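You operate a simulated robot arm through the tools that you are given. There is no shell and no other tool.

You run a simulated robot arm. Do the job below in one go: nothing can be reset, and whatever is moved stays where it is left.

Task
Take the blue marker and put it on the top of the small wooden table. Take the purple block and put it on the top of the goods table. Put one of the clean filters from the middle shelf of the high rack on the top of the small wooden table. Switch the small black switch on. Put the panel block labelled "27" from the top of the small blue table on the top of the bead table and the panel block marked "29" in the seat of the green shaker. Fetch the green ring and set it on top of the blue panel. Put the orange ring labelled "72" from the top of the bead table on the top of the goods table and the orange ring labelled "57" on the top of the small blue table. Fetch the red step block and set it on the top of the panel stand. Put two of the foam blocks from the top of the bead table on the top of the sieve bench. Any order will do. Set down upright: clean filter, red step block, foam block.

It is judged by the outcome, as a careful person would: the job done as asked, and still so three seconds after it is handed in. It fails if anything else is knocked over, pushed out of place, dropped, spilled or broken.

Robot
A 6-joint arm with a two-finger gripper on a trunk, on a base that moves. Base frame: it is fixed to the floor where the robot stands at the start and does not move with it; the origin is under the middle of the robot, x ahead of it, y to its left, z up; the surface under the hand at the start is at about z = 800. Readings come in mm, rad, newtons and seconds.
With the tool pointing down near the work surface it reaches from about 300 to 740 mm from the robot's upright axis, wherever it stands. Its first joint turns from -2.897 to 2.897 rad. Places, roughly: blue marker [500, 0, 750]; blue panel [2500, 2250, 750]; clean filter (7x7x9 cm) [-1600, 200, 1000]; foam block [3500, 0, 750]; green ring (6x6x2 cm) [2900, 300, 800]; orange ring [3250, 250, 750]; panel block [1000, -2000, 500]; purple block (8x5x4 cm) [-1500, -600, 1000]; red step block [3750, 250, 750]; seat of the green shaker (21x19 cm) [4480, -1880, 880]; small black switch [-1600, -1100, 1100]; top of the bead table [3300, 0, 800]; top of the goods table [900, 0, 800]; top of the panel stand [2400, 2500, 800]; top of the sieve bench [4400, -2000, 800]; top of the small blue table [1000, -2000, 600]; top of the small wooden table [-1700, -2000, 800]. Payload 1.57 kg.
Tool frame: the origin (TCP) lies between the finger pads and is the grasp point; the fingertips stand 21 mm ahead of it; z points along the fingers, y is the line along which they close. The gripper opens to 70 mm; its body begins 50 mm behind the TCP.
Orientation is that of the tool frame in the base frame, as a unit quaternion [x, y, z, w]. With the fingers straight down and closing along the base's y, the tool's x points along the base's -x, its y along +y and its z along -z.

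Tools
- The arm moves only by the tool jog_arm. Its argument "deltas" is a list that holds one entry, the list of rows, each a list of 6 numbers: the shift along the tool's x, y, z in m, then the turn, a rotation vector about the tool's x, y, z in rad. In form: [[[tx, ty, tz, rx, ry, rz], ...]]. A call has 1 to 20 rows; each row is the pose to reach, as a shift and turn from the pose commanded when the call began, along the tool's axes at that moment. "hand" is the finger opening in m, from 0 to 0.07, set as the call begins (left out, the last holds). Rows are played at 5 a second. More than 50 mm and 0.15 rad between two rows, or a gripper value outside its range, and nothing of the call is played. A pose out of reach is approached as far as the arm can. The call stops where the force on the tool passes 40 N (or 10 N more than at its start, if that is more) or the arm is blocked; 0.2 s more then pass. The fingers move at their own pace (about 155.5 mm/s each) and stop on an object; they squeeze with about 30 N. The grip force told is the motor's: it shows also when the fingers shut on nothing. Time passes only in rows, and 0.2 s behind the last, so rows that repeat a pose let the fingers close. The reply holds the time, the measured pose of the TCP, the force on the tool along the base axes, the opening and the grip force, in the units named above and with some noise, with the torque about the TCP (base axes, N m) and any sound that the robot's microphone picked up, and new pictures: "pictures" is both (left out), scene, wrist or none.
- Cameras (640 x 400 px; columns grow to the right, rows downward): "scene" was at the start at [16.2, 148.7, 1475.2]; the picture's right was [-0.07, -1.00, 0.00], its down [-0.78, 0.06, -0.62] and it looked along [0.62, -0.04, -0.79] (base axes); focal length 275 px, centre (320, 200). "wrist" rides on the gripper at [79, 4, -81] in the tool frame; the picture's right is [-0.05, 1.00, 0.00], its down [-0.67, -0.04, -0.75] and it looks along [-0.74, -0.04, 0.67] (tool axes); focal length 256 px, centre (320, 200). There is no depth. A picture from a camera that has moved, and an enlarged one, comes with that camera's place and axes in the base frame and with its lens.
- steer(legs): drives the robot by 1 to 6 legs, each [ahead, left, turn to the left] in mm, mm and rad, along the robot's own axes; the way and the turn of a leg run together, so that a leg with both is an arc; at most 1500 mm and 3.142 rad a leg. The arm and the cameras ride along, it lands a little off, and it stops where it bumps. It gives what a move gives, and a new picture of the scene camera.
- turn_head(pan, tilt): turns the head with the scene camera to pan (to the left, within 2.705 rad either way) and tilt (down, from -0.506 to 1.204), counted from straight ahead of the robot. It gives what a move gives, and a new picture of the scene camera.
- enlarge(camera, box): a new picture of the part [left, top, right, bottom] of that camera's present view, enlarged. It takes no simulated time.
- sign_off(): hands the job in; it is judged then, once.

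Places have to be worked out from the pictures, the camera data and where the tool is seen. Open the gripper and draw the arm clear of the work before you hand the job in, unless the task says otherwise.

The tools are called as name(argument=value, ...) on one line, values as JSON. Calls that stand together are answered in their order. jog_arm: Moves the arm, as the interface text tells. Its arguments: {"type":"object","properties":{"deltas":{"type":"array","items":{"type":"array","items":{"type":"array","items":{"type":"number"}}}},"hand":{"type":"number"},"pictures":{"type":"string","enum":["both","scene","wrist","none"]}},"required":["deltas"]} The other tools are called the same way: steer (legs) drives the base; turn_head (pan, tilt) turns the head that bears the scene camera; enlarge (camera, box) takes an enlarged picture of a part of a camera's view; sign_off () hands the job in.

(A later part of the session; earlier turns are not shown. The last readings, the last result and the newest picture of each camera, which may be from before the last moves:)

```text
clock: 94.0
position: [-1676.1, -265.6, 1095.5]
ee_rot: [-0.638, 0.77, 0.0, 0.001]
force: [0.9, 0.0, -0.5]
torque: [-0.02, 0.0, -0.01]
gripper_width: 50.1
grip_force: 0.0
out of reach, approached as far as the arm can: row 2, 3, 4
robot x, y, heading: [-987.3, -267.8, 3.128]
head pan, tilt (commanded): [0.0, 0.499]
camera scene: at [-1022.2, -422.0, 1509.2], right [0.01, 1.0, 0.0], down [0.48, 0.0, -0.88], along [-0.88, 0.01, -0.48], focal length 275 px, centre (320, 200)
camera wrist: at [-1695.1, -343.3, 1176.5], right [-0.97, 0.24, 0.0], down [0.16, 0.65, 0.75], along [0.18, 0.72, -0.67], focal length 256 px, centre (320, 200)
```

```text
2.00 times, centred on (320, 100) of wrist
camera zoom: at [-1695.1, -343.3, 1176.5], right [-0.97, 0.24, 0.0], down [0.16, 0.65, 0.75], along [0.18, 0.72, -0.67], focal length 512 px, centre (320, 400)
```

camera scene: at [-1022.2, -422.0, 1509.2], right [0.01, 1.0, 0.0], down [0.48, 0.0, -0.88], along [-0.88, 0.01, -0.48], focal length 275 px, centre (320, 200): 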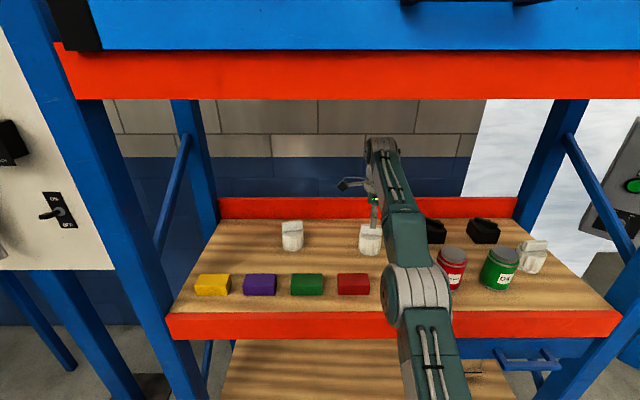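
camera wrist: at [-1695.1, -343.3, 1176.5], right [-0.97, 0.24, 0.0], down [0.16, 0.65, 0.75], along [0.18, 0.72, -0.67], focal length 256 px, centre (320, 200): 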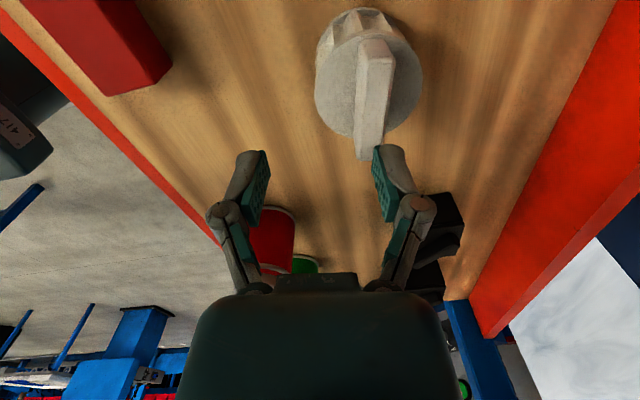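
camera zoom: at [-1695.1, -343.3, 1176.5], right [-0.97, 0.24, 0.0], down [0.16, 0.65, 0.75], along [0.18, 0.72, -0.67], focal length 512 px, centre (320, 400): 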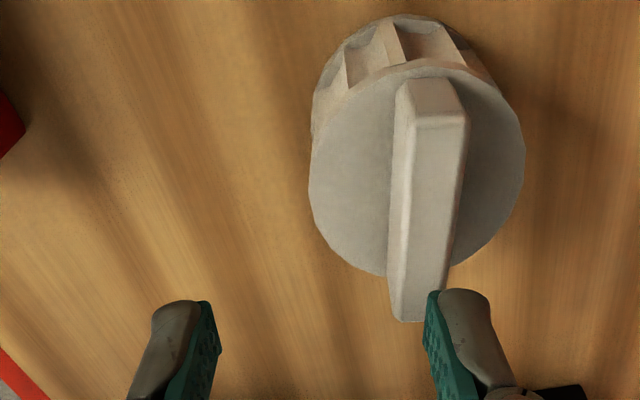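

The arm is at its reach limit at ~690 mm. I judge the ridge top at about (−1708, −259, 1037) — the shelf is lower than thought (≈947). I drive 60 mm closer; the fingers are well above the filter.

steer(legs=[[60, 0, 0]])

jog_arm(deltas=[[[0, 0, 0, 0, 0, 0]]], hand=0.05)

```text
clock: 95.0
position: [-1736.6, -264.6, 1095.8]
ee_rot: [-0.638, 0.77, 0.0, 0.001]
force: [-0.2, -0.4, -0.1]
torque: [0.0, 0.0, 0.03]
gripper_width: 50.0
grip_force: 0.1
robot x, y, heading: [-1051.5, -266.4, 3.137]
head pan, tilt (commanded): [0.0, 0.499]
camera scene: at [-1082.5, -421.5, 1509.2], right [0.01, 1.0, 0.0], down [0.48, 0.0, -0.88], along [-0.88, 0.01, -0.48], focal length 275 px, centre (320, 200)
```

scene: 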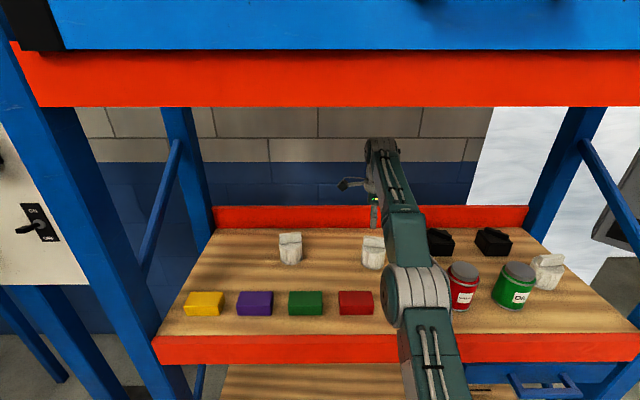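

```text
clock: 95.3
position: [-1736.7, -264.4, 1097.0]
ee_rot: [-0.638, 0.77, 0.001, 0.001]
force: [0.5, 0.6, 0.6]
torque: [-0.01, 0.03, 0.0]
gripper_width: 50.2
grip_force: 0.1
robot x, y, heading: [-1046.8, -268.0, 3.131]
head pan, tilt (commanded): [0.0, 0.499]
camera scene: at [-1082.5, -421.5, 1509.2], right [0.01, 1.0, 0.0], down [0.48, 0.0, -0.88], along [-0.88, 0.01, -0.48], focal length 275 px, centre (320, 200)
camera wrist: at [-1755.0, -342.9, 1177.8], right [-0.97, 0.24, 0.0], down [0.16, 0.65, 0.75], along [0.18, 0.72, -0.67], focal length 256 px, centre (320, 200)
```

scene: 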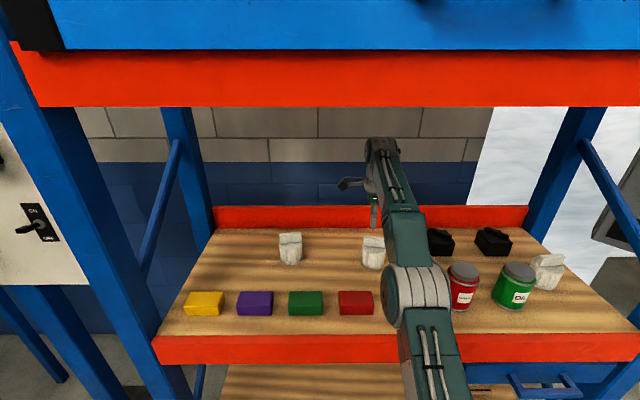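
wrist: 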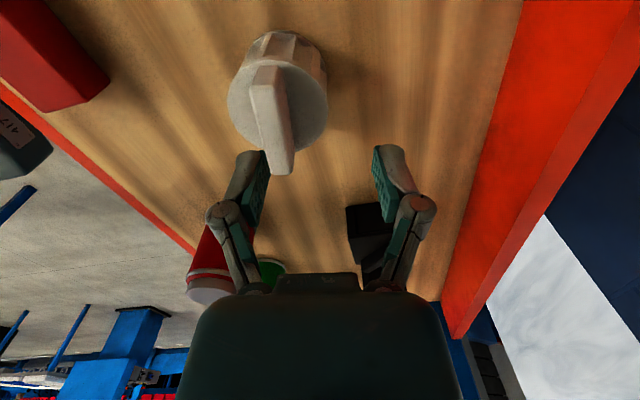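

I shift back 30 mm so that the ridge lies midway between the fingers, lower a bit, and check.

jog_arm(deltas=[[[-0.0075, -0.029, 0, 0, 0, 0], [-0.0075, -0.029, 0.02, 0, 0, 0], [-0.0075, -0.029, 0.02, 0, 0, 0]]], hand=0.05, pictures="wrist")

enlarge(camera="wrist", box=[220, 20, 420, 220])

```text
clock: 96.2
position: [-1706.6, -261.2, 1077.0]
ee_rot: [-0.638, 0.77, 0.0, 0.0]
force: [0.4, 0.1, 0.4]
torque: [-0.01, 0.01, 0.02]
gripper_width: 49.8
grip_force: 0.0
robot x, y, heading: [-1045.9, -262.4, 3.129]
head pan, tilt (commanded): [0.0, 0.499]
camera wrist: at [-1724.3, -339.7, 1158.2], right [-0.97, 0.24, 0.0], down [0.16, 0.65, 0.75], along [0.18, 0.72, -0.67], focal length 256 px, centre (320, 200)
```

wrist: 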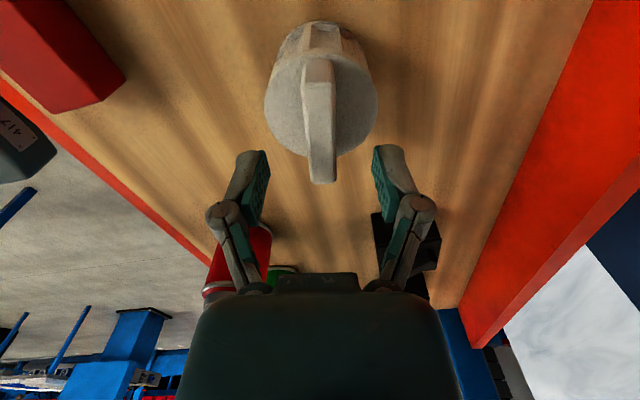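

```text
2.00 times, centred on (320, 120) of wrist
camera zoom: at [-1724.3, -339.7, 1158.2], right [-0.97, 0.24, 0.0], down [0.16, 0.65, 0.75], along [0.18, 0.72, -0.67], focal length 512 px, centre (320, 360)
```

zoom: 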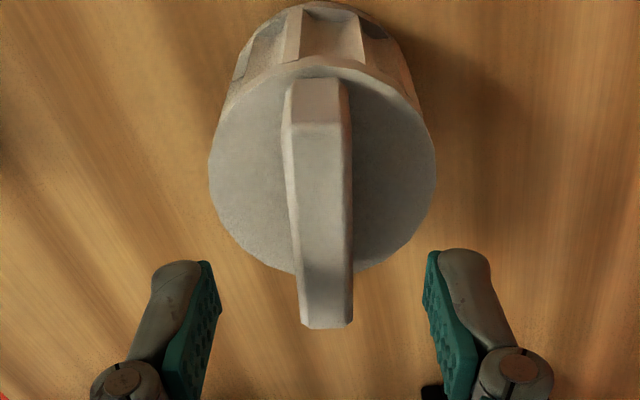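

The ridge is centred between the fingers. I descend to about z = 1042 and check how close the fingertips are to the cylinder top.

jog_arm(deltas=[[[0, 0.001, 0.015, 0, 0, 0], [0, 0.001, 0.03, 0, 0, 0], [0, 0.001, 0.036, 0, 0, 0], [0, 0.001, 0.036, 0, 0, 0]]], hand=0.035)

enlarge(camera="wrist", box=[220, 20, 420, 220])

enlarge(camera="scene", box=[330, 180, 430, 280])

```text
clock: 97.2
position: [-1706.7, -262.9, 1040.7]
ee_rot: [-0.638, 0.77, 0.0, 0.001]
force: [-0.6, 0.4, -0.3]
torque: [0.0, 0.02, 0.02]
gripper_width: 35.2
grip_force: 0.1
robot x, y, heading: [-1049.7, -266.7, 3.128]
head pan, tilt (commanded): [0.0, 0.499]
camera scene: at [-1082.3, -421.5, 1509.2], right [0.01, 1.0, 0.0], down [0.48, 0.0, -0.88], along [-0.88, 0.01, -0.48], focal length 275 px, centre (320, 200)
camera wrist: at [-1725.8, -340.1, 1121.3], right [-0.97, 0.24, 0.0], down [0.16, 0.65, 0.75], along [0.18, 0.72, -0.67], focal length 256 px, centre (320, 200)
```

scene: 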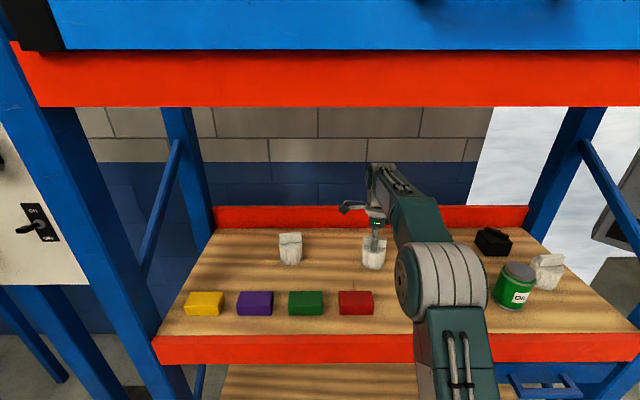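
wrist: 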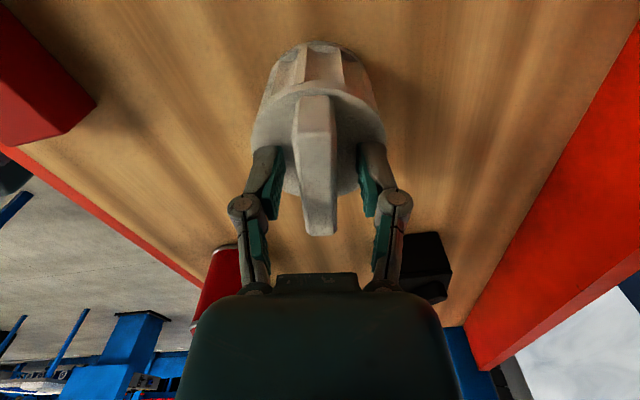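

```text
2.00 times, centred on (320, 120) of wrist
camera zoom: at [-1725.8, -340.1, 1121.3], right [-0.97, 0.24, 0.0], down [0.16, 0.65, 0.75], along [0.18, 0.72, -0.67], focal length 512 px, centre (320, 360)
```

zoom: 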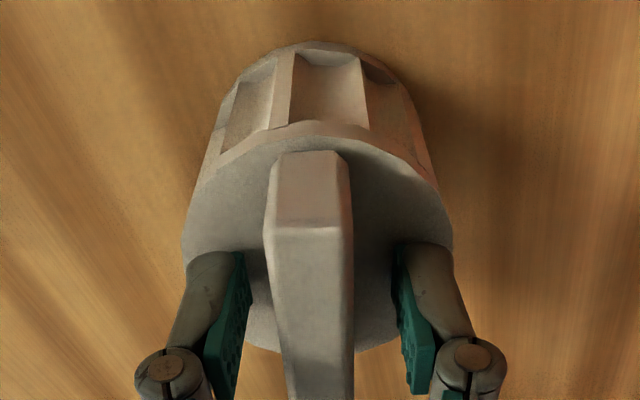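

```text
4.00 times, centred on (380, 230) of scene
camera zoom: at [-1082.3, -421.5, 1509.2], right [0.01, 1.0, 0.0], down [0.48, 0.0, -0.88], along [-0.88, 0.01, -0.48], focal length 1101 px, centre (80, 80)
```

zoom: 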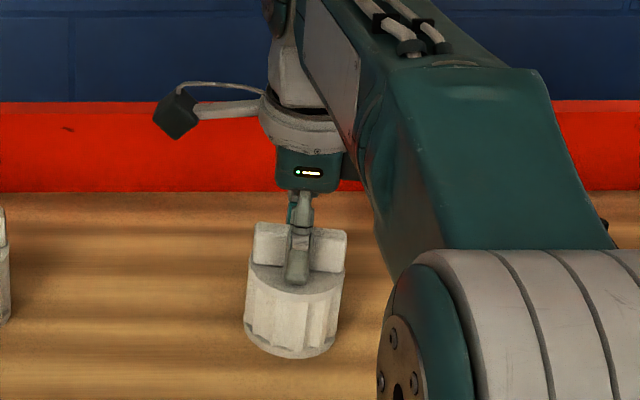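

The fingers straddle the ridge. I go down up to 8 mm more in small steps, watching the force.

jog_arm(deltas=[[[0, 0, 0.003, 0, 0, 0], [0, 0, 0.006, 0, 0, 0], [0, 0, 0.006, 0, 0, 0]]], hand=0.035, pictures="none")

jog_arm(deltas=[[[0, 0, 0.001, 0, 0, 0], [0, 0, 0.002, 0, 0, 0], [0, 0, 0.003, 0, 0, 0], [0, 0, 0.003, 0, 0, 0]]], hand=0.035, pictures="none")

```text
clock: 98.0
position: [-1707.1, -262.6, 1036.1]
ee_rot: [-0.638, 0.77, 0.001, 0.0]
force: [0.1, -0.6, 14.9]
torque: [-0.01, -0.08, -0.02]
gripper_width: 35.6
grip_force: 0.4
robot x, y, heading: [-1043.7, -267.8, 3.133]
head pan, tilt (commanded): [0.0, 0.499]
```

```text
clock: 98.8
position: [-1707.3, -263.2, 1038.0]
ee_rot: [-0.638, 0.77, 0.005, -0.004]
force: [3.4, -0.8, 18.3]
torque: [0.01, -0.2, 0.01]
gripper_width: 15.0
grip_force: 30.0
robot x, y, heading: [-1046.7, -272.0, 3.137]
head pan, tilt (commanded): [0.0, 0.499]
stopped in row 4: the force on the tool passed its limit at 48 N (the readings are from after the stop); the commanded pose is now the measured one
```

The fingertips touched the cylinder top and the fingers now lie on the ridge (15 mm). I relieve the pressure by 2 mm, close fully, then lift slowly.

jog_arm(deltas=[[[0, 0, -0.001, 0, 0, 0], [0, 0, -0.002, 0, 0, 0], [0, 0, -0.002, 0, 0, 0], [0, 0, -0.002, 0, 0, 0]]], hand=0.0, pictures="none")

jog_arm(deltas=[[[0, 0, -0.002, 0, 0, 0], [0, 0, -0.005, 0, 0, 0], [0, 0, -0.01, 0, 0, 0], [0, 0, -0.016, 0, 0, 0], [0, 0, -0.024, 0, 0, 0], [0, 0, -0.024, 0, 0, 0]]], hand=0.0)

```text
clock: 99.8
position: [-1707.5, -263.3, 1039.4]
ee_rot: [-0.638, 0.77, 0.003, -0.002]
force: [-2.0, 0.3, 21.9]
torque: [-0.08, 0.01, -0.02]
gripper_width: 15.3
grip_force: 30.4
robot x, y, heading: [-1048.0, -266.1, 3.135]
head pan, tilt (commanded): [0.0, 0.499]
```

```text
clock: 101.2
position: [-1708.6, -262.8, 1062.8]
ee_rot: [-0.638, 0.77, 0.003, -0.003]
force: [-0.1, 0.6, -0.8]
torque: [0.02, -0.02, 0.01]
gripper_width: 15.6
grip_force: 30.4
robot x, y, heading: [-1048.1, -263.8, 3.135]
head pan, tilt (commanded): [0.0, 0.499]
camera scene: at [-1082.5, -421.5, 1509.2], right [0.01, 1.0, 0.0], down [0.48, 0.0, -0.88], along [-0.88, 0.01, -0.48], focal length 275 px, centre (320, 200)
camera wrist: at [-1726.0, -340.6, 1143.0], right [-0.97, 0.24, 0.01], down [0.16, 0.65, 0.74], along [0.17, 0.72, -0.67], focal length 256 px, centre (320, 200)
```

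scene: 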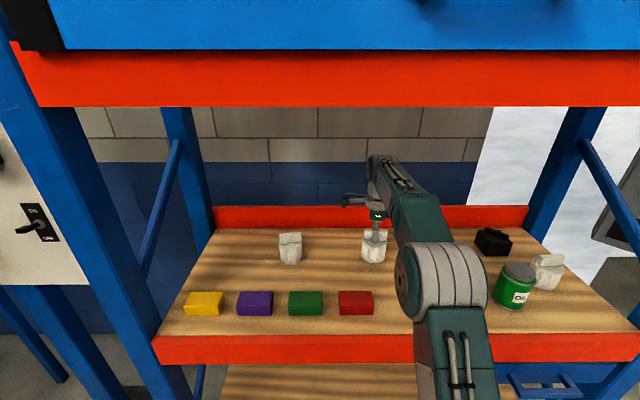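
wrist: 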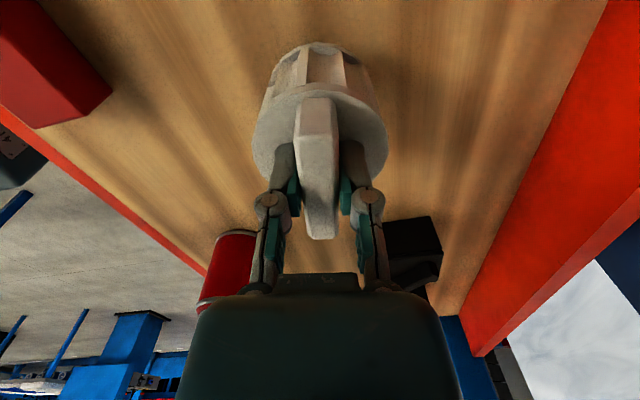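

The filter is held (15.6 mm) and lifted cleanly. I raise it to z ≈ 1120 and draw it straight out of the rack.

jog_arm(deltas=[[[0, 0, -0.02, 0, 0, 0], [0, 0, -0.045, 0, 0, 0], [-0.001, -0.008, -0.057, 0, 0, 0], [-0.005, -0.025, -0.057, 0, 0, 0], [-0.011, -0.06, -0.057, 0, 0, 0], [-0.018, -0.097, -0.057, 0, 0, 0], [-0.025, -0.134, -0.057, 0, 0, 0], [-0.032, -0.17, -0.057, 0, 0, 0], [-0.039, -0.207, -0.057, 0, 0, 0], [-0.046, -0.242, -0.057, 0, 0, 0], [-0.05, -0.265, -0.057, 0, 0, 0], [-0.05, -0.265, -0.057, 0, 0, 0]]], hand=0.0)

```text
clock: 103.8
position: [-1435.1, -264.0, 1115.2]
ee_rot: [-0.638, 0.77, 0.004, -0.002]
force: [-0.4, 0.0, -1.1]
torque: [-0.01, -0.03, 0.01]
gripper_width: 15.5
grip_force: 29.8
robot x, y, heading: [-1046.6, -266.2, 3.133]
head pan, tilt (commanded): [0.0, 0.499]
camera scene: at [-1080.8, -421.5, 1509.2], right [0.01, 1.0, 0.0], down [0.48, 0.0, -0.88], along [-0.88, 0.01, -0.48], focal length 275 px, centre (320, 200)
camera wrist: at [-1453.2, -341.5, 1196.8], right [-0.97, 0.24, 0.01], down [0.16, 0.65, 0.74], along [0.17, 0.72, -0.67], focal length 256 px, centre (320, 200)
```

scene: 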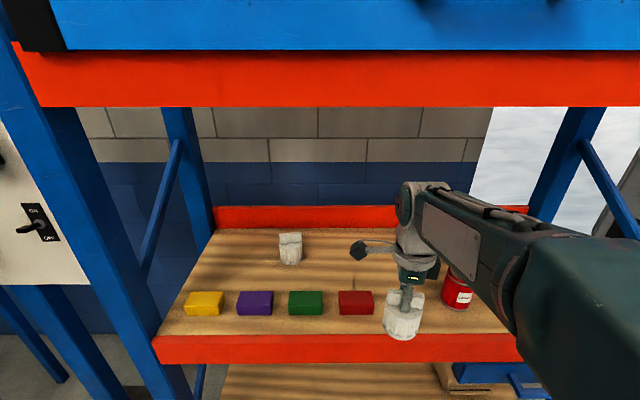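
wrist: 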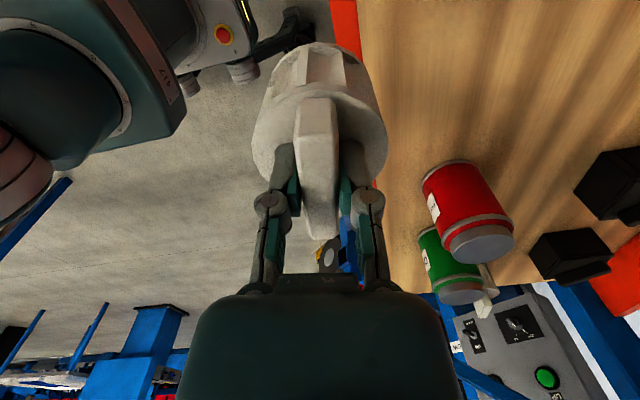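

The filter is out of the rack. I drive back, sideways to the wooden table, and approach it.

steer(legs=[[-250, 0, 0.008], [0, 870, 0], [0, 870, 0]])

turn_head(pan=0.0, tilt=0.75)

```text
clock: 114.0
position: [-1192.7, -2004.8, 1116.3]
ee_rot: [-0.639, 0.769, 0.002, -0.002]
force: [-0.1, 0.9, -1.0]
torque: [-0.01, -0.01, 0.0]
gripper_width: 15.3
grip_force: 30.1
robot x, y, heading: [-803.4, -2008.6, 3.136]
head pan, tilt (commanded): [0.0, 0.499]
camera scene: at [-838.4, -2161.4, 1509.4], right [0.01, 1.0, 0.0], down [0.48, 0.0, -0.88], along [-0.88, 0.01, -0.48], focal length 275 px, centre (320, 200)
```

scene: 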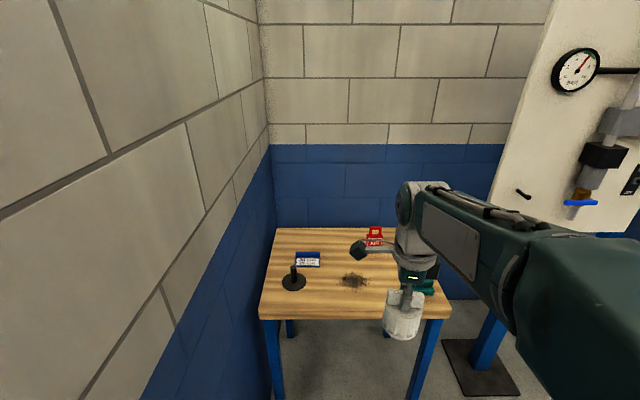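

```text
clock: 114.8
position: [-1193.0, -2005.7, 1115.0]
ee_rot: [-0.638, 0.77, 0.002, -0.002]
force: [-0.4, 0.1, -0.6]
torque: [0.03, 0.02, 0.0]
gripper_width: 15.6
grip_force: 29.7
robot x, y, heading: [-805.8, -2008.4, 3.135]
head pan, tilt (commanded): [0.0, 0.75]
camera scene: at [-830.3, -2163.1, 1487.3], right [0.01, 1.0, 0.0], down [0.68, 0.0, -0.73], along [-0.73, 0.01, -0.68], focal length 275 px, centre (320, 200)
```

scene: 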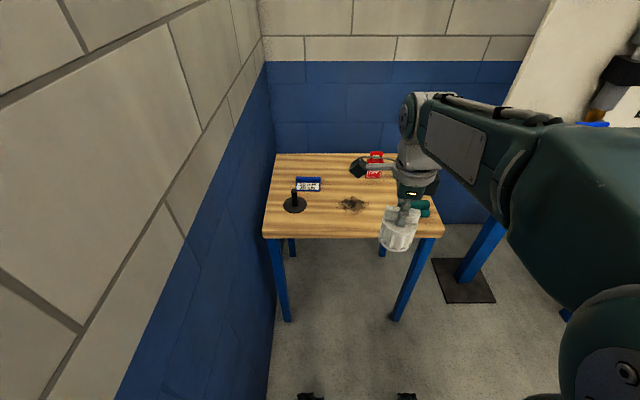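

The spot for the filter is about (−1720, −2065), behind the powder, between marker and red tag. I drive forward 270 mm.

steer(legs=[[270, 0, 0.005]])

```text
clock: 116.7
position: [-1458.9, -2010.0, 1115.9]
ee_rot: [-0.643, 0.766, 0.004, -0.002]
force: [-0.3, 0.6, -1.4]
torque: [0.01, -0.02, -0.04]
gripper_width: 15.1
grip_force: 30.4
robot x, y, heading: [-1070.5, -2008.0, -3.136]
head pan, tilt (commanded): [0.0, 0.75]
camera scene: at [-1094.3, -2163.2, 1487.3], right [0.0, 1.0, 0.0], down [0.68, 0.0, -0.73], along [-0.73, 0.0, -0.68], focal length 275 px, centre (320, 200)
```

scene: 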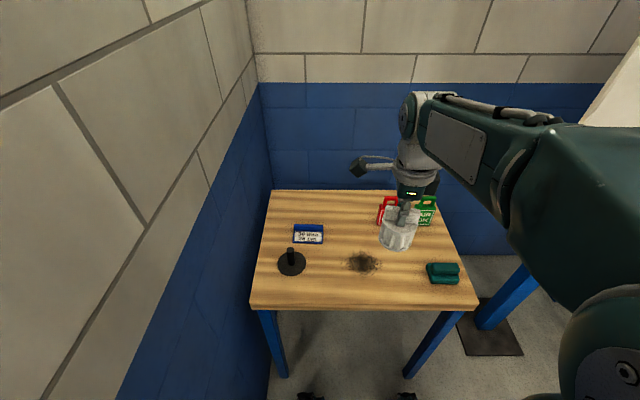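

I move the filter above the spot and begin lowering, stopping at about z = 920 to check.

jog_arm(deltas=[[[0.008, 0.02, 0, 0, 0, 0], [0.022, 0.055, 0, 0, 0, 0], [0.038, 0.093, 0, 0, 0, 0], [0.054, 0.131, 0, 0, 0, 0], [0.07, 0.17, 0, 0, 0, 0], [0.086, 0.209, 0, 0, 0, 0], [0.096, 0.235, 0, 0, 0, 0], [0.101, 0.247, 0.01, 0, 0, 0], [0.101, 0.247, 0.04, 0, 0, 0], [0.101, 0.247, 0.08, 0, 0, 0], [0.101, 0.247, 0.12, 0, 0, 0], [0.101, 0.247, 0.16, 0, 0, 0], [0.101, 0.247, 0.19, 0, 0, 0], [0.101, 0.247, 0.19, 0, 0, 0]]], hand=0.0)

```text
clock: 119.7
position: [-1719.2, -2065.6, 927.2]
ee_rot: [-0.642, 0.766, 0.002, -0.002]
force: [-0.1, 0.2, -1.2]
torque: [-0.04, -0.03, 0.03]
gripper_width: 15.3
grip_force: 29.8
robot x, y, heading: [-1076.3, -2010.0, -3.138]
head pan, tilt (commanded): [0.0, 0.75]
camera scene: at [-1095.9, -2163.6, 1487.2], right [0.0, 1.0, 0.0], down [0.68, 0.0, -0.73], along [-0.73, 0.0, -0.68], focal length 275 px, centre (320, 200)
camera wrist: at [-1737.3, -2143.8, 1008.0], right [-0.97, 0.23, 0.01], down [0.16, 0.65, 0.75], along [0.16, 0.73, -0.67], focal length 256 px, centre (320, 200)
```

scene: 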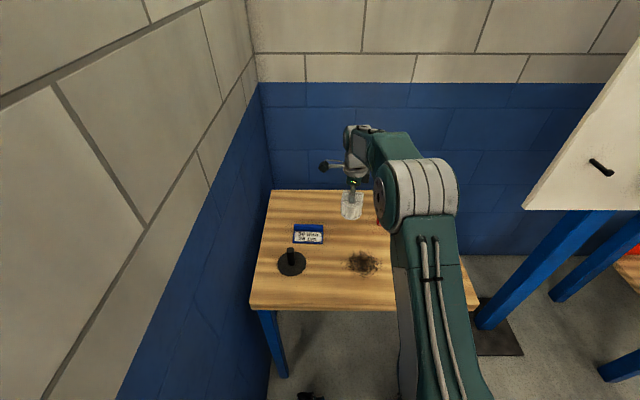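
wrist: 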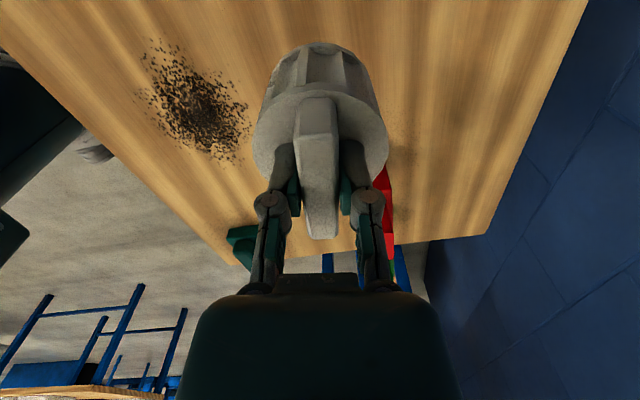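

The place is clear. I lower to z ≈ 862 and then feel for the table with small steps.

jog_arm(deltas=[[[0, 0, 0.025, 0, 0, 0], [0, 0, 0.05, 0, 0, 0], [0, 0, 0.062, 0, 0, 0], [0, 0, 0.062, 0, 0, 0]]], hand=0.0, pictures="none")

jog_arm(deltas=[[[0, 0, 0.002, 0, 0, 0], [0, 0, 0.004, 0, 0, 0], [0, 0, 0.006, 0, 0, 0], [0, 0, 0.006, 0, 0, 0]]], hand=0.0, pictures="none")

```text
clock: 120.7
position: [-1720.2, -2067.0, 866.8]
ee_rot: [-0.643, 0.766, 0.003, -0.001]
force: [-0.1, 0.6, -0.6]
torque: [0.01, -0.01, -0.02]
gripper_width: 15.2
grip_force: 29.9
robot x, y, heading: [-1072.4, -2007.2, -3.142]
head pan, tilt (commanded): [0.0, 0.75]
```

```text
clock: 121.7
position: [-1721.7, -2066.7, 858.9]
ee_rot: [-0.643, 0.766, 0.003, -0.002]
force: [-0.9, 0.2, -1.2]
torque: [-0.01, 0.02, 0.01]
gripper_width: 15.3
grip_force: 30.0
robot x, y, heading: [-1068.9, -2007.0, -3.133]
head pan, tilt (commanded): [0.0, 0.75]
```

No contact yet at 859. I continue with small steps.

jog_arm(deltas=[[[0, 0, 0.002, 0, 0, 0], [0, 0, 0.004, 0, 0, 0], [0, 0, 0.006, 0, 0, 0], [0, 0, 0.006, 0, 0, 0]]], hand=0.0, pictures="none")

jog_arm(deltas=[[[0, 0, 0.001, 0, 0, 0], [0, 0, 0.002, 0, 0, 0], [0, 0, 0.003, 0, 0, 0], [0, 0, 0.003, 0, 0, 0]]], hand=0.0, pictures="none")

```text
clock: 122.7
position: [-1721.0, -2067.6, 852.9]
ee_rot: [-0.643, 0.766, 0.003, -0.002]
force: [-0.1, 0.4, -0.5]
torque: [-0.01, -0.01, 0.02]
gripper_width: 15.2
grip_force: 29.4
robot x, y, heading: [-1068.5, -2014.0, -3.139]
head pan, tilt (commanded): [0.0, 0.75]
```

```text
clock: 123.7
position: [-1723.3, -2066.0, 849.3]
ee_rot: [-0.643, 0.766, 0.003, -0.002]
force: [0.4, 0.7, -1.3]
torque: [-0.01, 0.01, -0.05]
gripper_width: 15.3
grip_force: 29.5
robot x, y, heading: [-1068.8, -2012.5, -3.137]
head pan, tilt (commanded): [0.0, 0.75]
```

jog_arm(deltas=[[[0, 0, 0.001, 0, 0, 0], [0, 0, 0.002, 0, 0, 0], [0, 0, 0.003, 0, 0, 0], [0, 0, 0.004, 0, 0, 0], [0, 0, 0.004, 0, 0, 0]]], hand=0.0)

```text
clock: 124.9
position: [-1722.7, -2066.6, 846.1]
ee_rot: [-0.643, 0.766, 0.003, -0.001]
force: [-0.3, 0.0, 0.0]
torque: [-0.02, 0.0, -0.02]
gripper_width: 15.2
grip_force: 30.0
robot x, y, heading: [-1073.3, -2009.2, -3.143]
head pan, tilt (commanded): [0.0, 0.75]
camera scene: at [-1096.0, -2163.6, 1487.2], right [0.0, 1.0, 0.0], down [0.68, 0.0, -0.73], along [-0.73, 0.0, -0.68], focal length 275 px, centre (320, 200)
camera wrist: at [-1739.1, -2143.8, 927.5], right [-0.97, 0.23, 0.01], down [0.16, 0.65, 0.75], along [0.16, 0.73, -0.67], focal length 256 px, centre (320, 200)
```

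scene: 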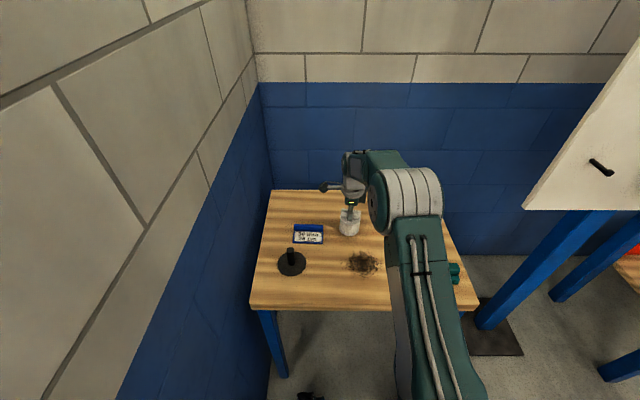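
wrist: 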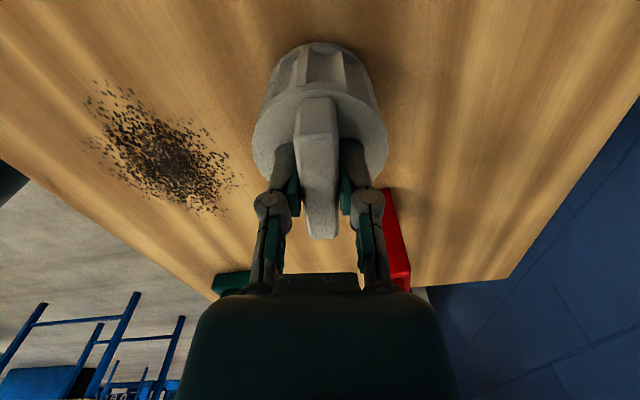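

Still no contact; I continue downward in small steps.

jog_arm(deltas=[[[0, 0, 0.0015, 0, 0, 0], [0, 0, 0.003, 0, 0, 0], [0, 0, 0.0045, 0, 0, 0], [0, 0, 0.006, 0, 0, 0], [0, 0, 0.006, 0, 0, 0]]], hand=0.0, pictures="none")

jog_arm(deltas=[[[0, 0, 0.001, 0, 0, 0], [0, 0, 0.002, 0, 0, 0], [0, 0, 0.003, 0, 0, 0], [0, 0, 0.004, 0, 0, 0], [0, 0, 0.004, 0, 0, 0]]], hand=0.0, pictures="none")

```text
clock: 126.1
position: [-1721.7, -2066.1, 839.9]
ee_rot: [-0.643, 0.766, 0.002, -0.003]
force: [-0.5, -0.1, -1.7]
torque: [0.01, 0.01, 0.02]
gripper_width: 15.0
grip_force: 29.8
robot x, y, heading: [-1066.5, -2008.6, -3.137]
head pan, tilt (commanded): [0.0, 0.75]
```

```text
clock: 127.3
position: [-1722.5, -2066.2, 838.1]
ee_rot: [-0.643, 0.766, 0.004, -0.003]
force: [0.2, 2.4, 23.0]
torque: [0.18, -0.14, 0.0]
gripper_width: 15.2
grip_force: 29.9
robot x, y, heading: [-1073.6, -2005.5, -3.134]
head pan, tilt (commanded): [0.0, 0.75]
```

Contact with 23 N: the filter stands on the table. I ease off 1 mm, open, and lift away.

jog_arm(deltas=[[[0, 0, -0.0015, 0, 0, 0], [0, 0, -0.0015, 0, 0, 0]]], hand=0.0, pictures="none")

jog_arm(deltas=[[[0, 0, 0, 0, 0, 0], [0, 0, 0, 0, 0, 0], [0, 0, -0.01, 0, 0, 0], [0, 0, -0.03, 0, 0, 0], [0, 0, -0.07, 0, 0, 0], [0, 0, -0.11, 0, 0, 0], [0, 0, -0.15, 0, 0, 0], [0, 0, -0.19, 0, 0, 0], [0, 0, -0.22, 0, 0, 0]]], hand=0.036)

```text
clock: 127.9
position: [-1722.3, -2065.4, 838.5]
ee_rot: [-0.643, 0.766, 0.003, -0.002]
force: [-6.2, 0.9, 17.7]
torque: [0.01, 0.13, 0.04]
gripper_width: 15.6
grip_force: 30.1
robot x, y, heading: [-1070.8, -2005.2, -3.143]
head pan, tilt (commanded): [0.0, 0.75]
```

```text
clock: 129.9
position: [-1718.6, -2067.3, 1058.3]
ee_rot: [-0.643, 0.766, 0.004, -0.002]
force: [0.0, 0.8, 0.0]
torque: [0.02, -0.03, -0.03]
gripper_width: 36.0
grip_force: 0.0
robot x, y, heading: [-1070.1, -2009.8, -3.141]
head pan, tilt (commanded): [0.0, 0.75]
camera scene: at [-1095.8, -2163.5, 1487.2], right [0.0, 1.0, 0.0], down [0.68, 0.0, -0.73], along [-0.73, 0.0, -0.68], focal length 275 px, centre (320, 200)
camera wrist: at [-1736.6, -2145.2, 1139.7], right [-0.97, 0.23, 0.01], down [0.15, 0.65, 0.75], along [0.16, 0.73, -0.67], focal length 256 px, centre (320, 200)
```

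scene: 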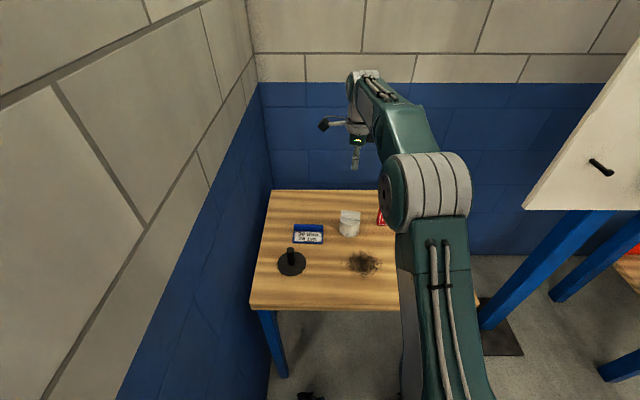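
wrist: 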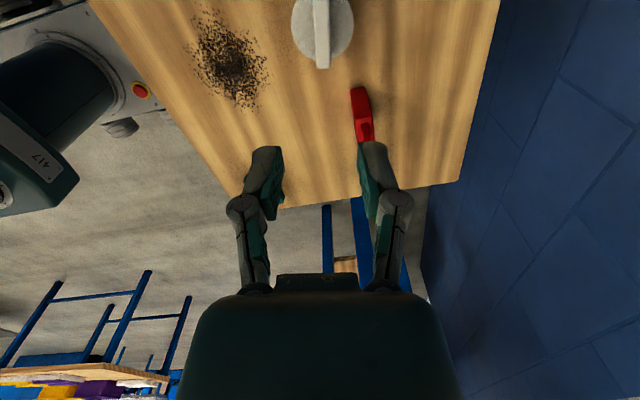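

The filter stands upright beside the marker. I retract the arm and drive back to the rack for the purple block (I judge it at about (−1533, −566), top z ≈ 1001).

jog_arm(deltas=[[[-0.015, -0.037, -0.01, 0, 0, 0], [-0.031, -0.075, -0.02, 0, 0, 0], [-0.048, -0.116, -0.02, 0, 0, 0], [-0.064, -0.156, -0.02, 0, 0, 0], [-0.08, -0.195, -0.02, 0, 0, 0], [-0.095, -0.232, -0.02, 0, 0, 0], [-0.101, -0.247, -0.02, 0, 0, 0], [-0.101, -0.247, -0.02, 0, 0, 0]]], pictures="none")

steer(legs=[[-200, 0, 0], [0, -750, 0], [0, -690, 0]])

turn_head(pan=0.0, tilt=0.6)

```text
clock: 131.7
position: [-1458.9, -2010.4, 1075.8]
ee_rot: [-0.643, 0.766, 0.002, -0.003]
force: [-0.3, -0.3, 0.7]
torque: [0.03, -0.01, 0.02]
gripper_width: 36.3
grip_force: 0.0
robot x, y, heading: [-1068.2, -2006.6, -3.138]
head pan, tilt (commanded): [0.0, 0.75]
```

```text
clock: 140.4
position: [-1269.0, -559.2, 1075.9]
ee_rot: [-0.64, 0.769, 0.004, -0.002]
force: [1.0, 0.3, 0.2]
torque: [-0.01, 0.02, -0.03]
gripper_width: 36.0
grip_force: 0.0
robot x, y, heading: [-882.3, -560.8, 3.142]
head pan, tilt (commanded): [0.0, 0.75]
camera scene: at [-904.4, -714.8, 1487.0], right [0.0, 1.0, 0.0], down [0.68, 0.0, -0.73], along [-0.73, 0.0, -0.68], focal length 275 px, centre (320, 200)
```

scene: 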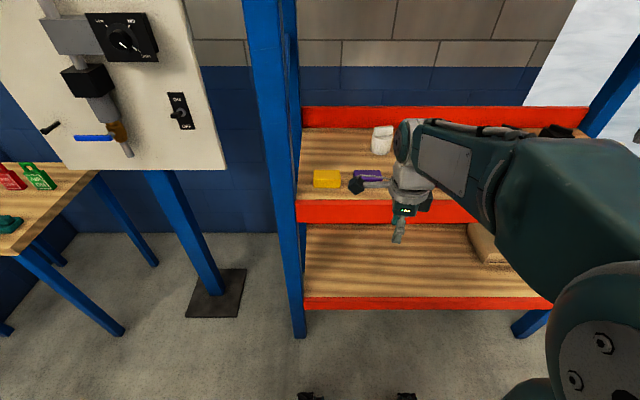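

```text
clock: 141.1
position: [-1267.4, -558.0, 1075.5]
ee_rot: [-0.64, 0.769, 0.003, -0.001]
force: [-0.7, 0.4, -0.3]
torque: [-0.01, 0.04, 0.01]
gripper_width: 35.8
grip_force: 0.2
robot x, y, heading: [-878.4, -559.0, 3.139]
head pan, tilt (commanded): [0.0, 0.6]
camera scene: at [-909.9, -713.2, 1500.0], right [0.0, 1.0, 0.0], down [0.57, 0.0, -0.82], along [-0.82, 0.0, -0.57], focal length 275 px, centre (320, 200)
```

scene: 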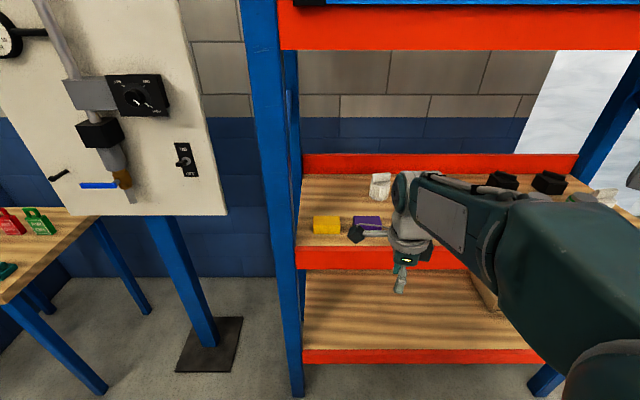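

I open the hand, turn it square to the block and move it above the block at z ≈ 1090.

jog_arm(deltas=[[[0.007, 0.03, -0.015, 0, 0, -0.05], [0.017, 0.07, -0.015, 0, 0, -0.1], [0.027, 0.113, -0.015, 0, 0, -0.15], [0.037, 0.156, -0.015, 0, 0, -0.182], [0.047, 0.198, -0.015, 0, 0, -0.182], [0.057, 0.24, -0.015, 0, 0, -0.182], [0.0626, 0.263, -0.015, 0, 0, -0.182], [0.0626, 0.263, -0.015, 0, 0, -0.182]]], hand=0.07)

enlarge(camera="wrist", box=[200, 0, 440, 200])

```text
clock: 142.9
position: [-1536.8, -573.1, 1093.2]
ee_rot: [0.708, -0.706, -0.003, 0.001]
force: [-0.3, -0.4, -0.4]
torque: [-0.02, 0.01, 0.01]
gripper_width: 70.1
grip_force: 0.1
robot x, y, heading: [-877.6, -556.0, 3.139]
head pan, tilt (commanded): [0.0, 0.6]
camera scene: at [-911.5, -712.5, 1500.1], right [0.0, 1.0, 0.0], down [0.57, 0.0, -0.82], along [-0.82, 0.0, -0.57], focal length 275 px, centre (320, 200)
camera wrist: at [-1540.4, -652.1, 1175.4], right [-1.0, 0.05, 0.01], down [0.04, 0.66, 0.75], along [0.03, 0.75, -0.67], focal length 256 px, centre (320, 200)
```

scene: 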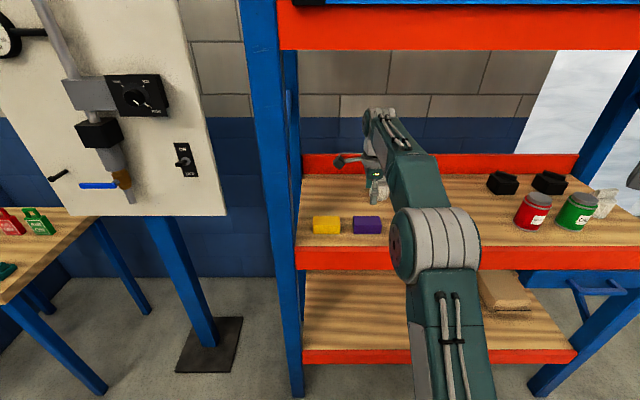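
wrist: 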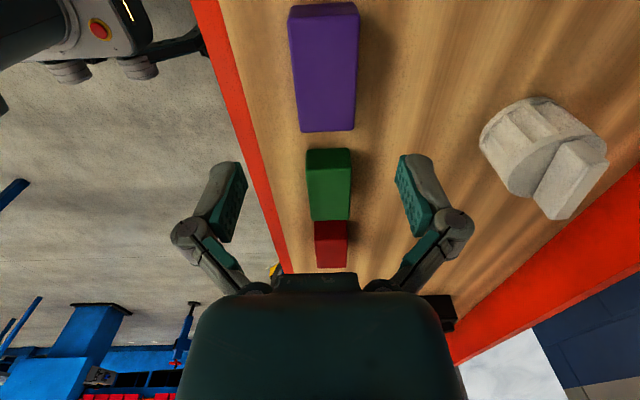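

```text
2.00 times, centred on (320, 100) of wrist
camera zoom: at [-1540.4, -652.1, 1175.4], right [-1.0, 0.05, 0.01], down [0.04, 0.66, 0.75], along [0.03, 0.75, -0.67], focal length 512 px, centre (320, 400)
```

zoom: 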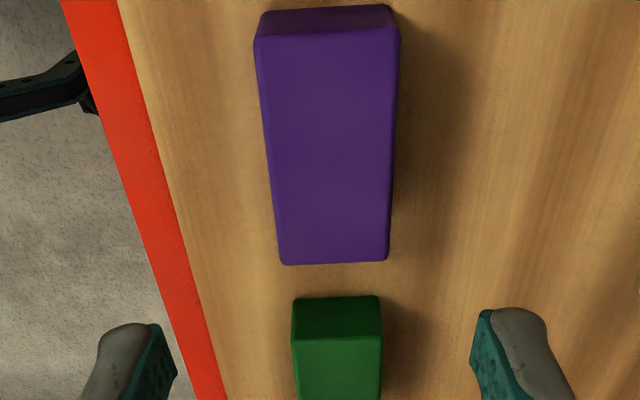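

The block centre is about (−1542, −572). I shift 6 mm and descend around it to z ≈ 1000, then check the clearance.

jog_arm(deltas=[[[-0.001, 0.006, 0.03, 0, 0, 0], [-0.001, 0.006, 0.06, 0, 0, 0], [-0.001, 0.006, 0.085, 0, 0, 0], [-0.001, 0.006, 0.095, 0, 0, 0], [-0.001, 0.006, 0.095, 0, 0, 0]]], hand=0.07)

enlarge(camera="wrist", box=[200, 40, 440, 240])

```text
clock: 144.1
position: [-1544.5, -567.8, 998.1]
ee_rot: [0.707, -0.707, -0.004, 0.002]
force: [0.3, 1.3, -0.7]
torque: [-0.03, -0.02, 0.03]
gripper_width: 70.1
grip_force: 0.1
robot x, y, heading: [-878.5, -558.3, 3.137]
head pan, tilt (commanded): [0.0, 0.6]
camera scene: at [-911.4, -712.5, 1500.1], right [0.0, 1.0, 0.0], down [0.57, 0.0, -0.82], along [-0.82, 0.0, -0.57], focal length 275 px, centre (320, 200)
camera wrist: at [-1546.9, -649.1, 1078.8], right [-1.0, 0.05, 0.01], down [0.04, 0.66, 0.75], along [0.03, 0.75, -0.67], focal length 256 px, centre (320, 200)
```

scene: 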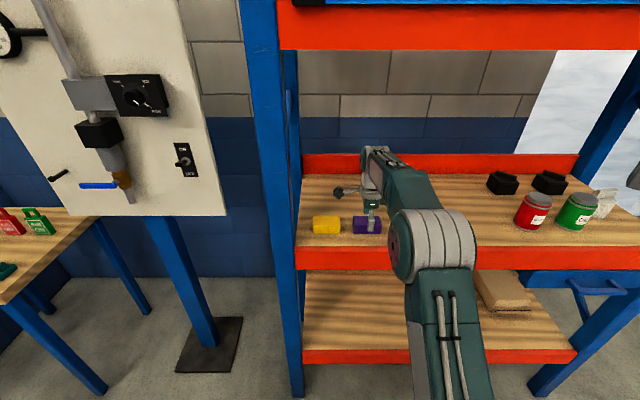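
wrist: 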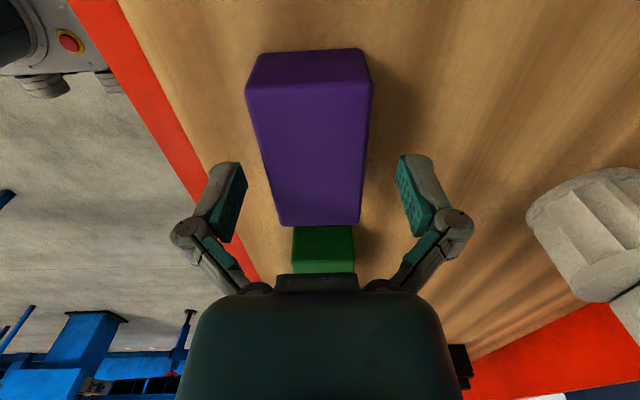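

```text
2.00 times, centred on (320, 140) of wrist
camera zoom: at [-1546.9, -649.1, 1078.8], right [-1.0, 0.05, 0.01], down [0.04, 0.66, 0.75], along [0.03, 0.75, -0.67], focal length 512 px, centre (320, 320)
```

zoom: 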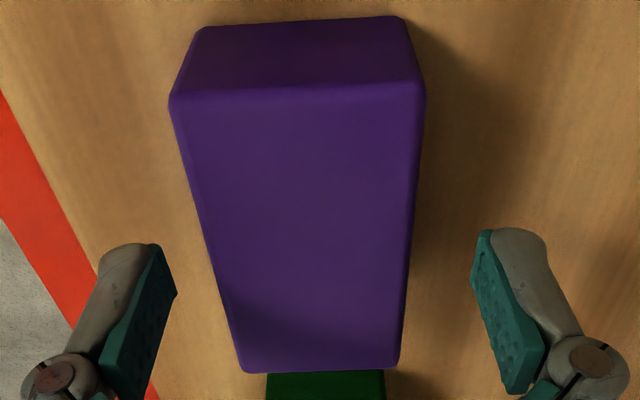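

The block is centred between the fingers. I descend 12 mm further and close.

jog_arm(deltas=[[[0, 0, 0.006, 0, 0, 0], [0, 0, 0.011, 0, 0, 0], [0, 0, 0.011, 0, 0, 0]]], hand=0.07, pictures="none")

jog_arm(deltas=[[[0, 0, 0, 0, 0, 0], [0, 0, 0, 0, 0, 0], [0, 0, 0, 0, 0, 0]]], hand=0.0, pictures="none")

```text
clock: 144.9
position: [-1545.5, -570.7, 987.7]
ee_rot: [0.707, -0.707, -0.003, 0.002]
force: [0.6, -0.4, -0.2]
torque: [-0.03, 0.01, 0.01]
gripper_width: 70.0
grip_force: 0.1
robot x, y, heading: [-873.8, -559.2, 3.132]
head pan, tilt (commanded): [0.0, 0.6]
```

```text
clock: 145.7
position: [-1543.8, -570.4, 988.3]
ee_rot: [0.708, -0.707, -0.004, 0.003]
force: [3.0, 0.2, 12.4]
torque: [-0.01, 0.05, 0.02]
gripper_width: 44.3
grip_force: 30.1
robot x, y, heading: [-880.9, -558.4, 3.14]
head pan, tilt (commanded): [0.0, 0.6]
```

Gripped at 44 mm width. I lift slowly.

jog_arm(deltas=[[[0, 0, -0.002, 0, 0, 0], [0, 0, -0.006, 0, 0, 0], [0, 0, -0.012, 0, 0, 0], [0, 0, -0.022, 0, 0, 0], [0, 0, -0.04, 0, 0, 0], [0, 0, -0.065, 0, 0, 0], [0, 0, -0.09, 0, 0, 0], [0, 0, -0.1, 0, 0, 0]]], hand=0.0, pictures="wrist")

jog_arm(deltas=[[[0, -0.015, -0.005, 0, 0, 0], [0, -0.045, -0.01, 0, 0, 0], [0, -0.085, -0.01, 0, 0, 0], [0, -0.125, -0.01, 0, 0, 0], [0, -0.165, -0.01, 0, 0, 0], [0, -0.205, -0.01, 0, 0, 0], [0, -0.235, -0.01, 0, 0, 0], [0, -0.25, -0.01, 0, 0, 0]]], hand=0.0)

```text
clock: 147.5
position: [-1544.6, -569.3, 1086.8]
ee_rot: [0.707, -0.707, -0.003, 0.002]
force: [0.7, 0.2, -0.8]
torque: [-0.03, 0.01, 0.0]
gripper_width: 44.3
grip_force: 29.4
robot x, y, heading: [-877.3, -558.9, 3.137]
head pan, tilt (commanded): [0.0, 0.6]
camera wrist: at [-1547.7, -649.5, 1167.7], right [-1.0, 0.05, 0.01], down [0.04, 0.66, 0.75], along [0.03, 0.75, -0.67], focal length 256 px, centre (320, 200)
```

wrist: 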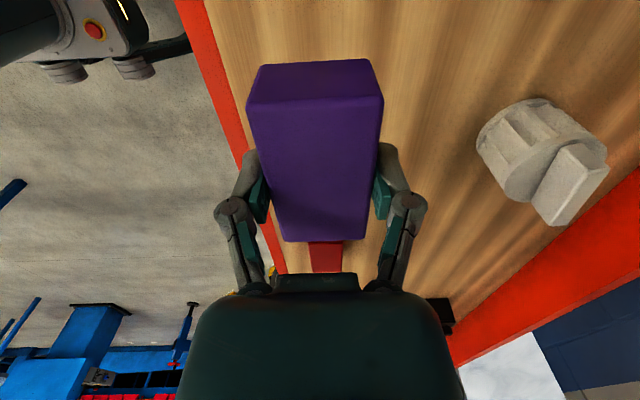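

```text
clock: 149.3
position: [-1294.5, -570.1, 1095.8]
ee_rot: [0.707, -0.707, -0.003, 0.001]
force: [-0.2, 0.1, -1.5]
torque: [0.02, 0.0, 0.01]
gripper_width: 44.3
grip_force: 30.3
robot x, y, heading: [-875.4, -558.4, 3.14]
head pan, tilt (commanded): [0.0, 0.6]
camera scene: at [-910.0, -712.5, 1500.1], right [0.0, 1.0, 0.0], down [0.57, 0.0, -0.82], along [-0.82, 0.0, -0.57], focal length 275 px, centre (320, 200)
camera wrist: at [-1297.5, -649.9, 1176.2], right [-1.0, 0.05, 0.01], down [0.04, 0.66, 0.75], along [0.03, 0.75, -0.67], focal length 256 px, centre (320, 200)
```

scene: 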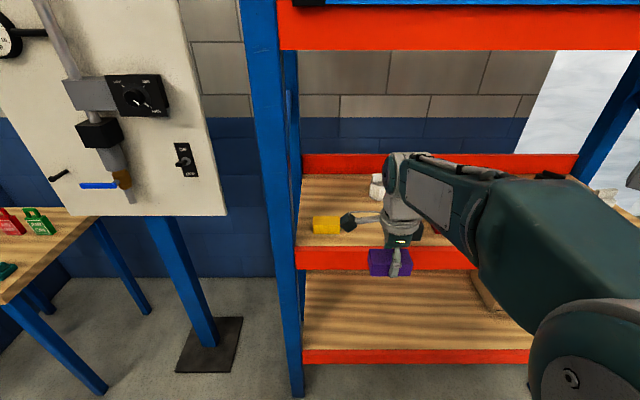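
wrist: 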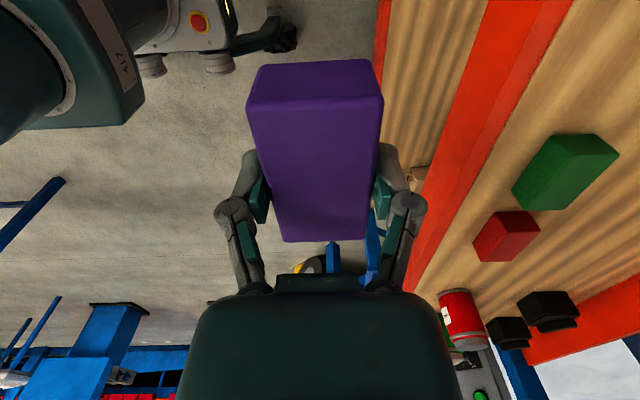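

The purple block is held. I back off, turn round and drive to the goods table's near side.

steer(legs=[[-376, 0, 0], [0, 0, 3.141], [480, 530, 0]])

turn_head(pan=0.0, tilt=0.9)

```text
clock: 162.5
position: [387.9, -13.4, 1095.9]
ee_rot: [0.706, 0.708, 0.003, 0.002]
force: [0.0, 1.3, -1.1]
torque: [0.01, 0.02, -0.02]
gripper_width: 44.3
grip_force: 29.9
robot x, y, heading: [-30.3, -25.2, 0.001]
head pan, tilt (commanded): [0.0, 0.6]
camera scene: at [1.8, 127.6, 1500.3], right [0.0, -1.0, 0.0], down [-0.57, 0.0, -0.82], along [0.82, 0.0, -0.57], focal length 275 px, centre (320, 200)
```

scene: 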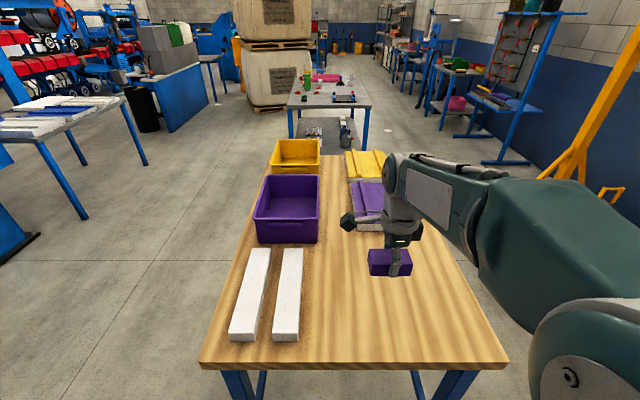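

```text
clock: 163.3
position: [387.1, -12.3, 1096.1]
ee_rot: [0.706, 0.708, 0.002, 0.003]
force: [0.9, -0.3, -1.4]
torque: [0.01, -0.03, -0.03]
gripper_width: 44.3
grip_force: 29.9
robot x, y, heading: [-28.8, -27.0, -0.003]
head pan, tilt (commanded): [0.0, 0.901]
camera scene: at [-11.1, 129.2, 1475.4], right [0.0, -1.0, 0.0], down [-0.78, 0.0, -0.62], along [0.62, 0.0, -0.78], focal length 275 px, centre (320, 200)
```

scene: 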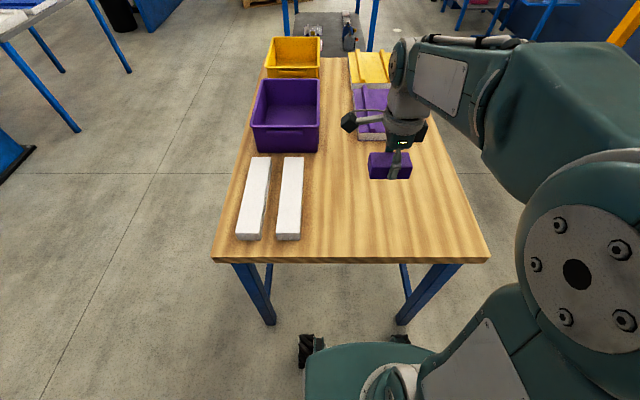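

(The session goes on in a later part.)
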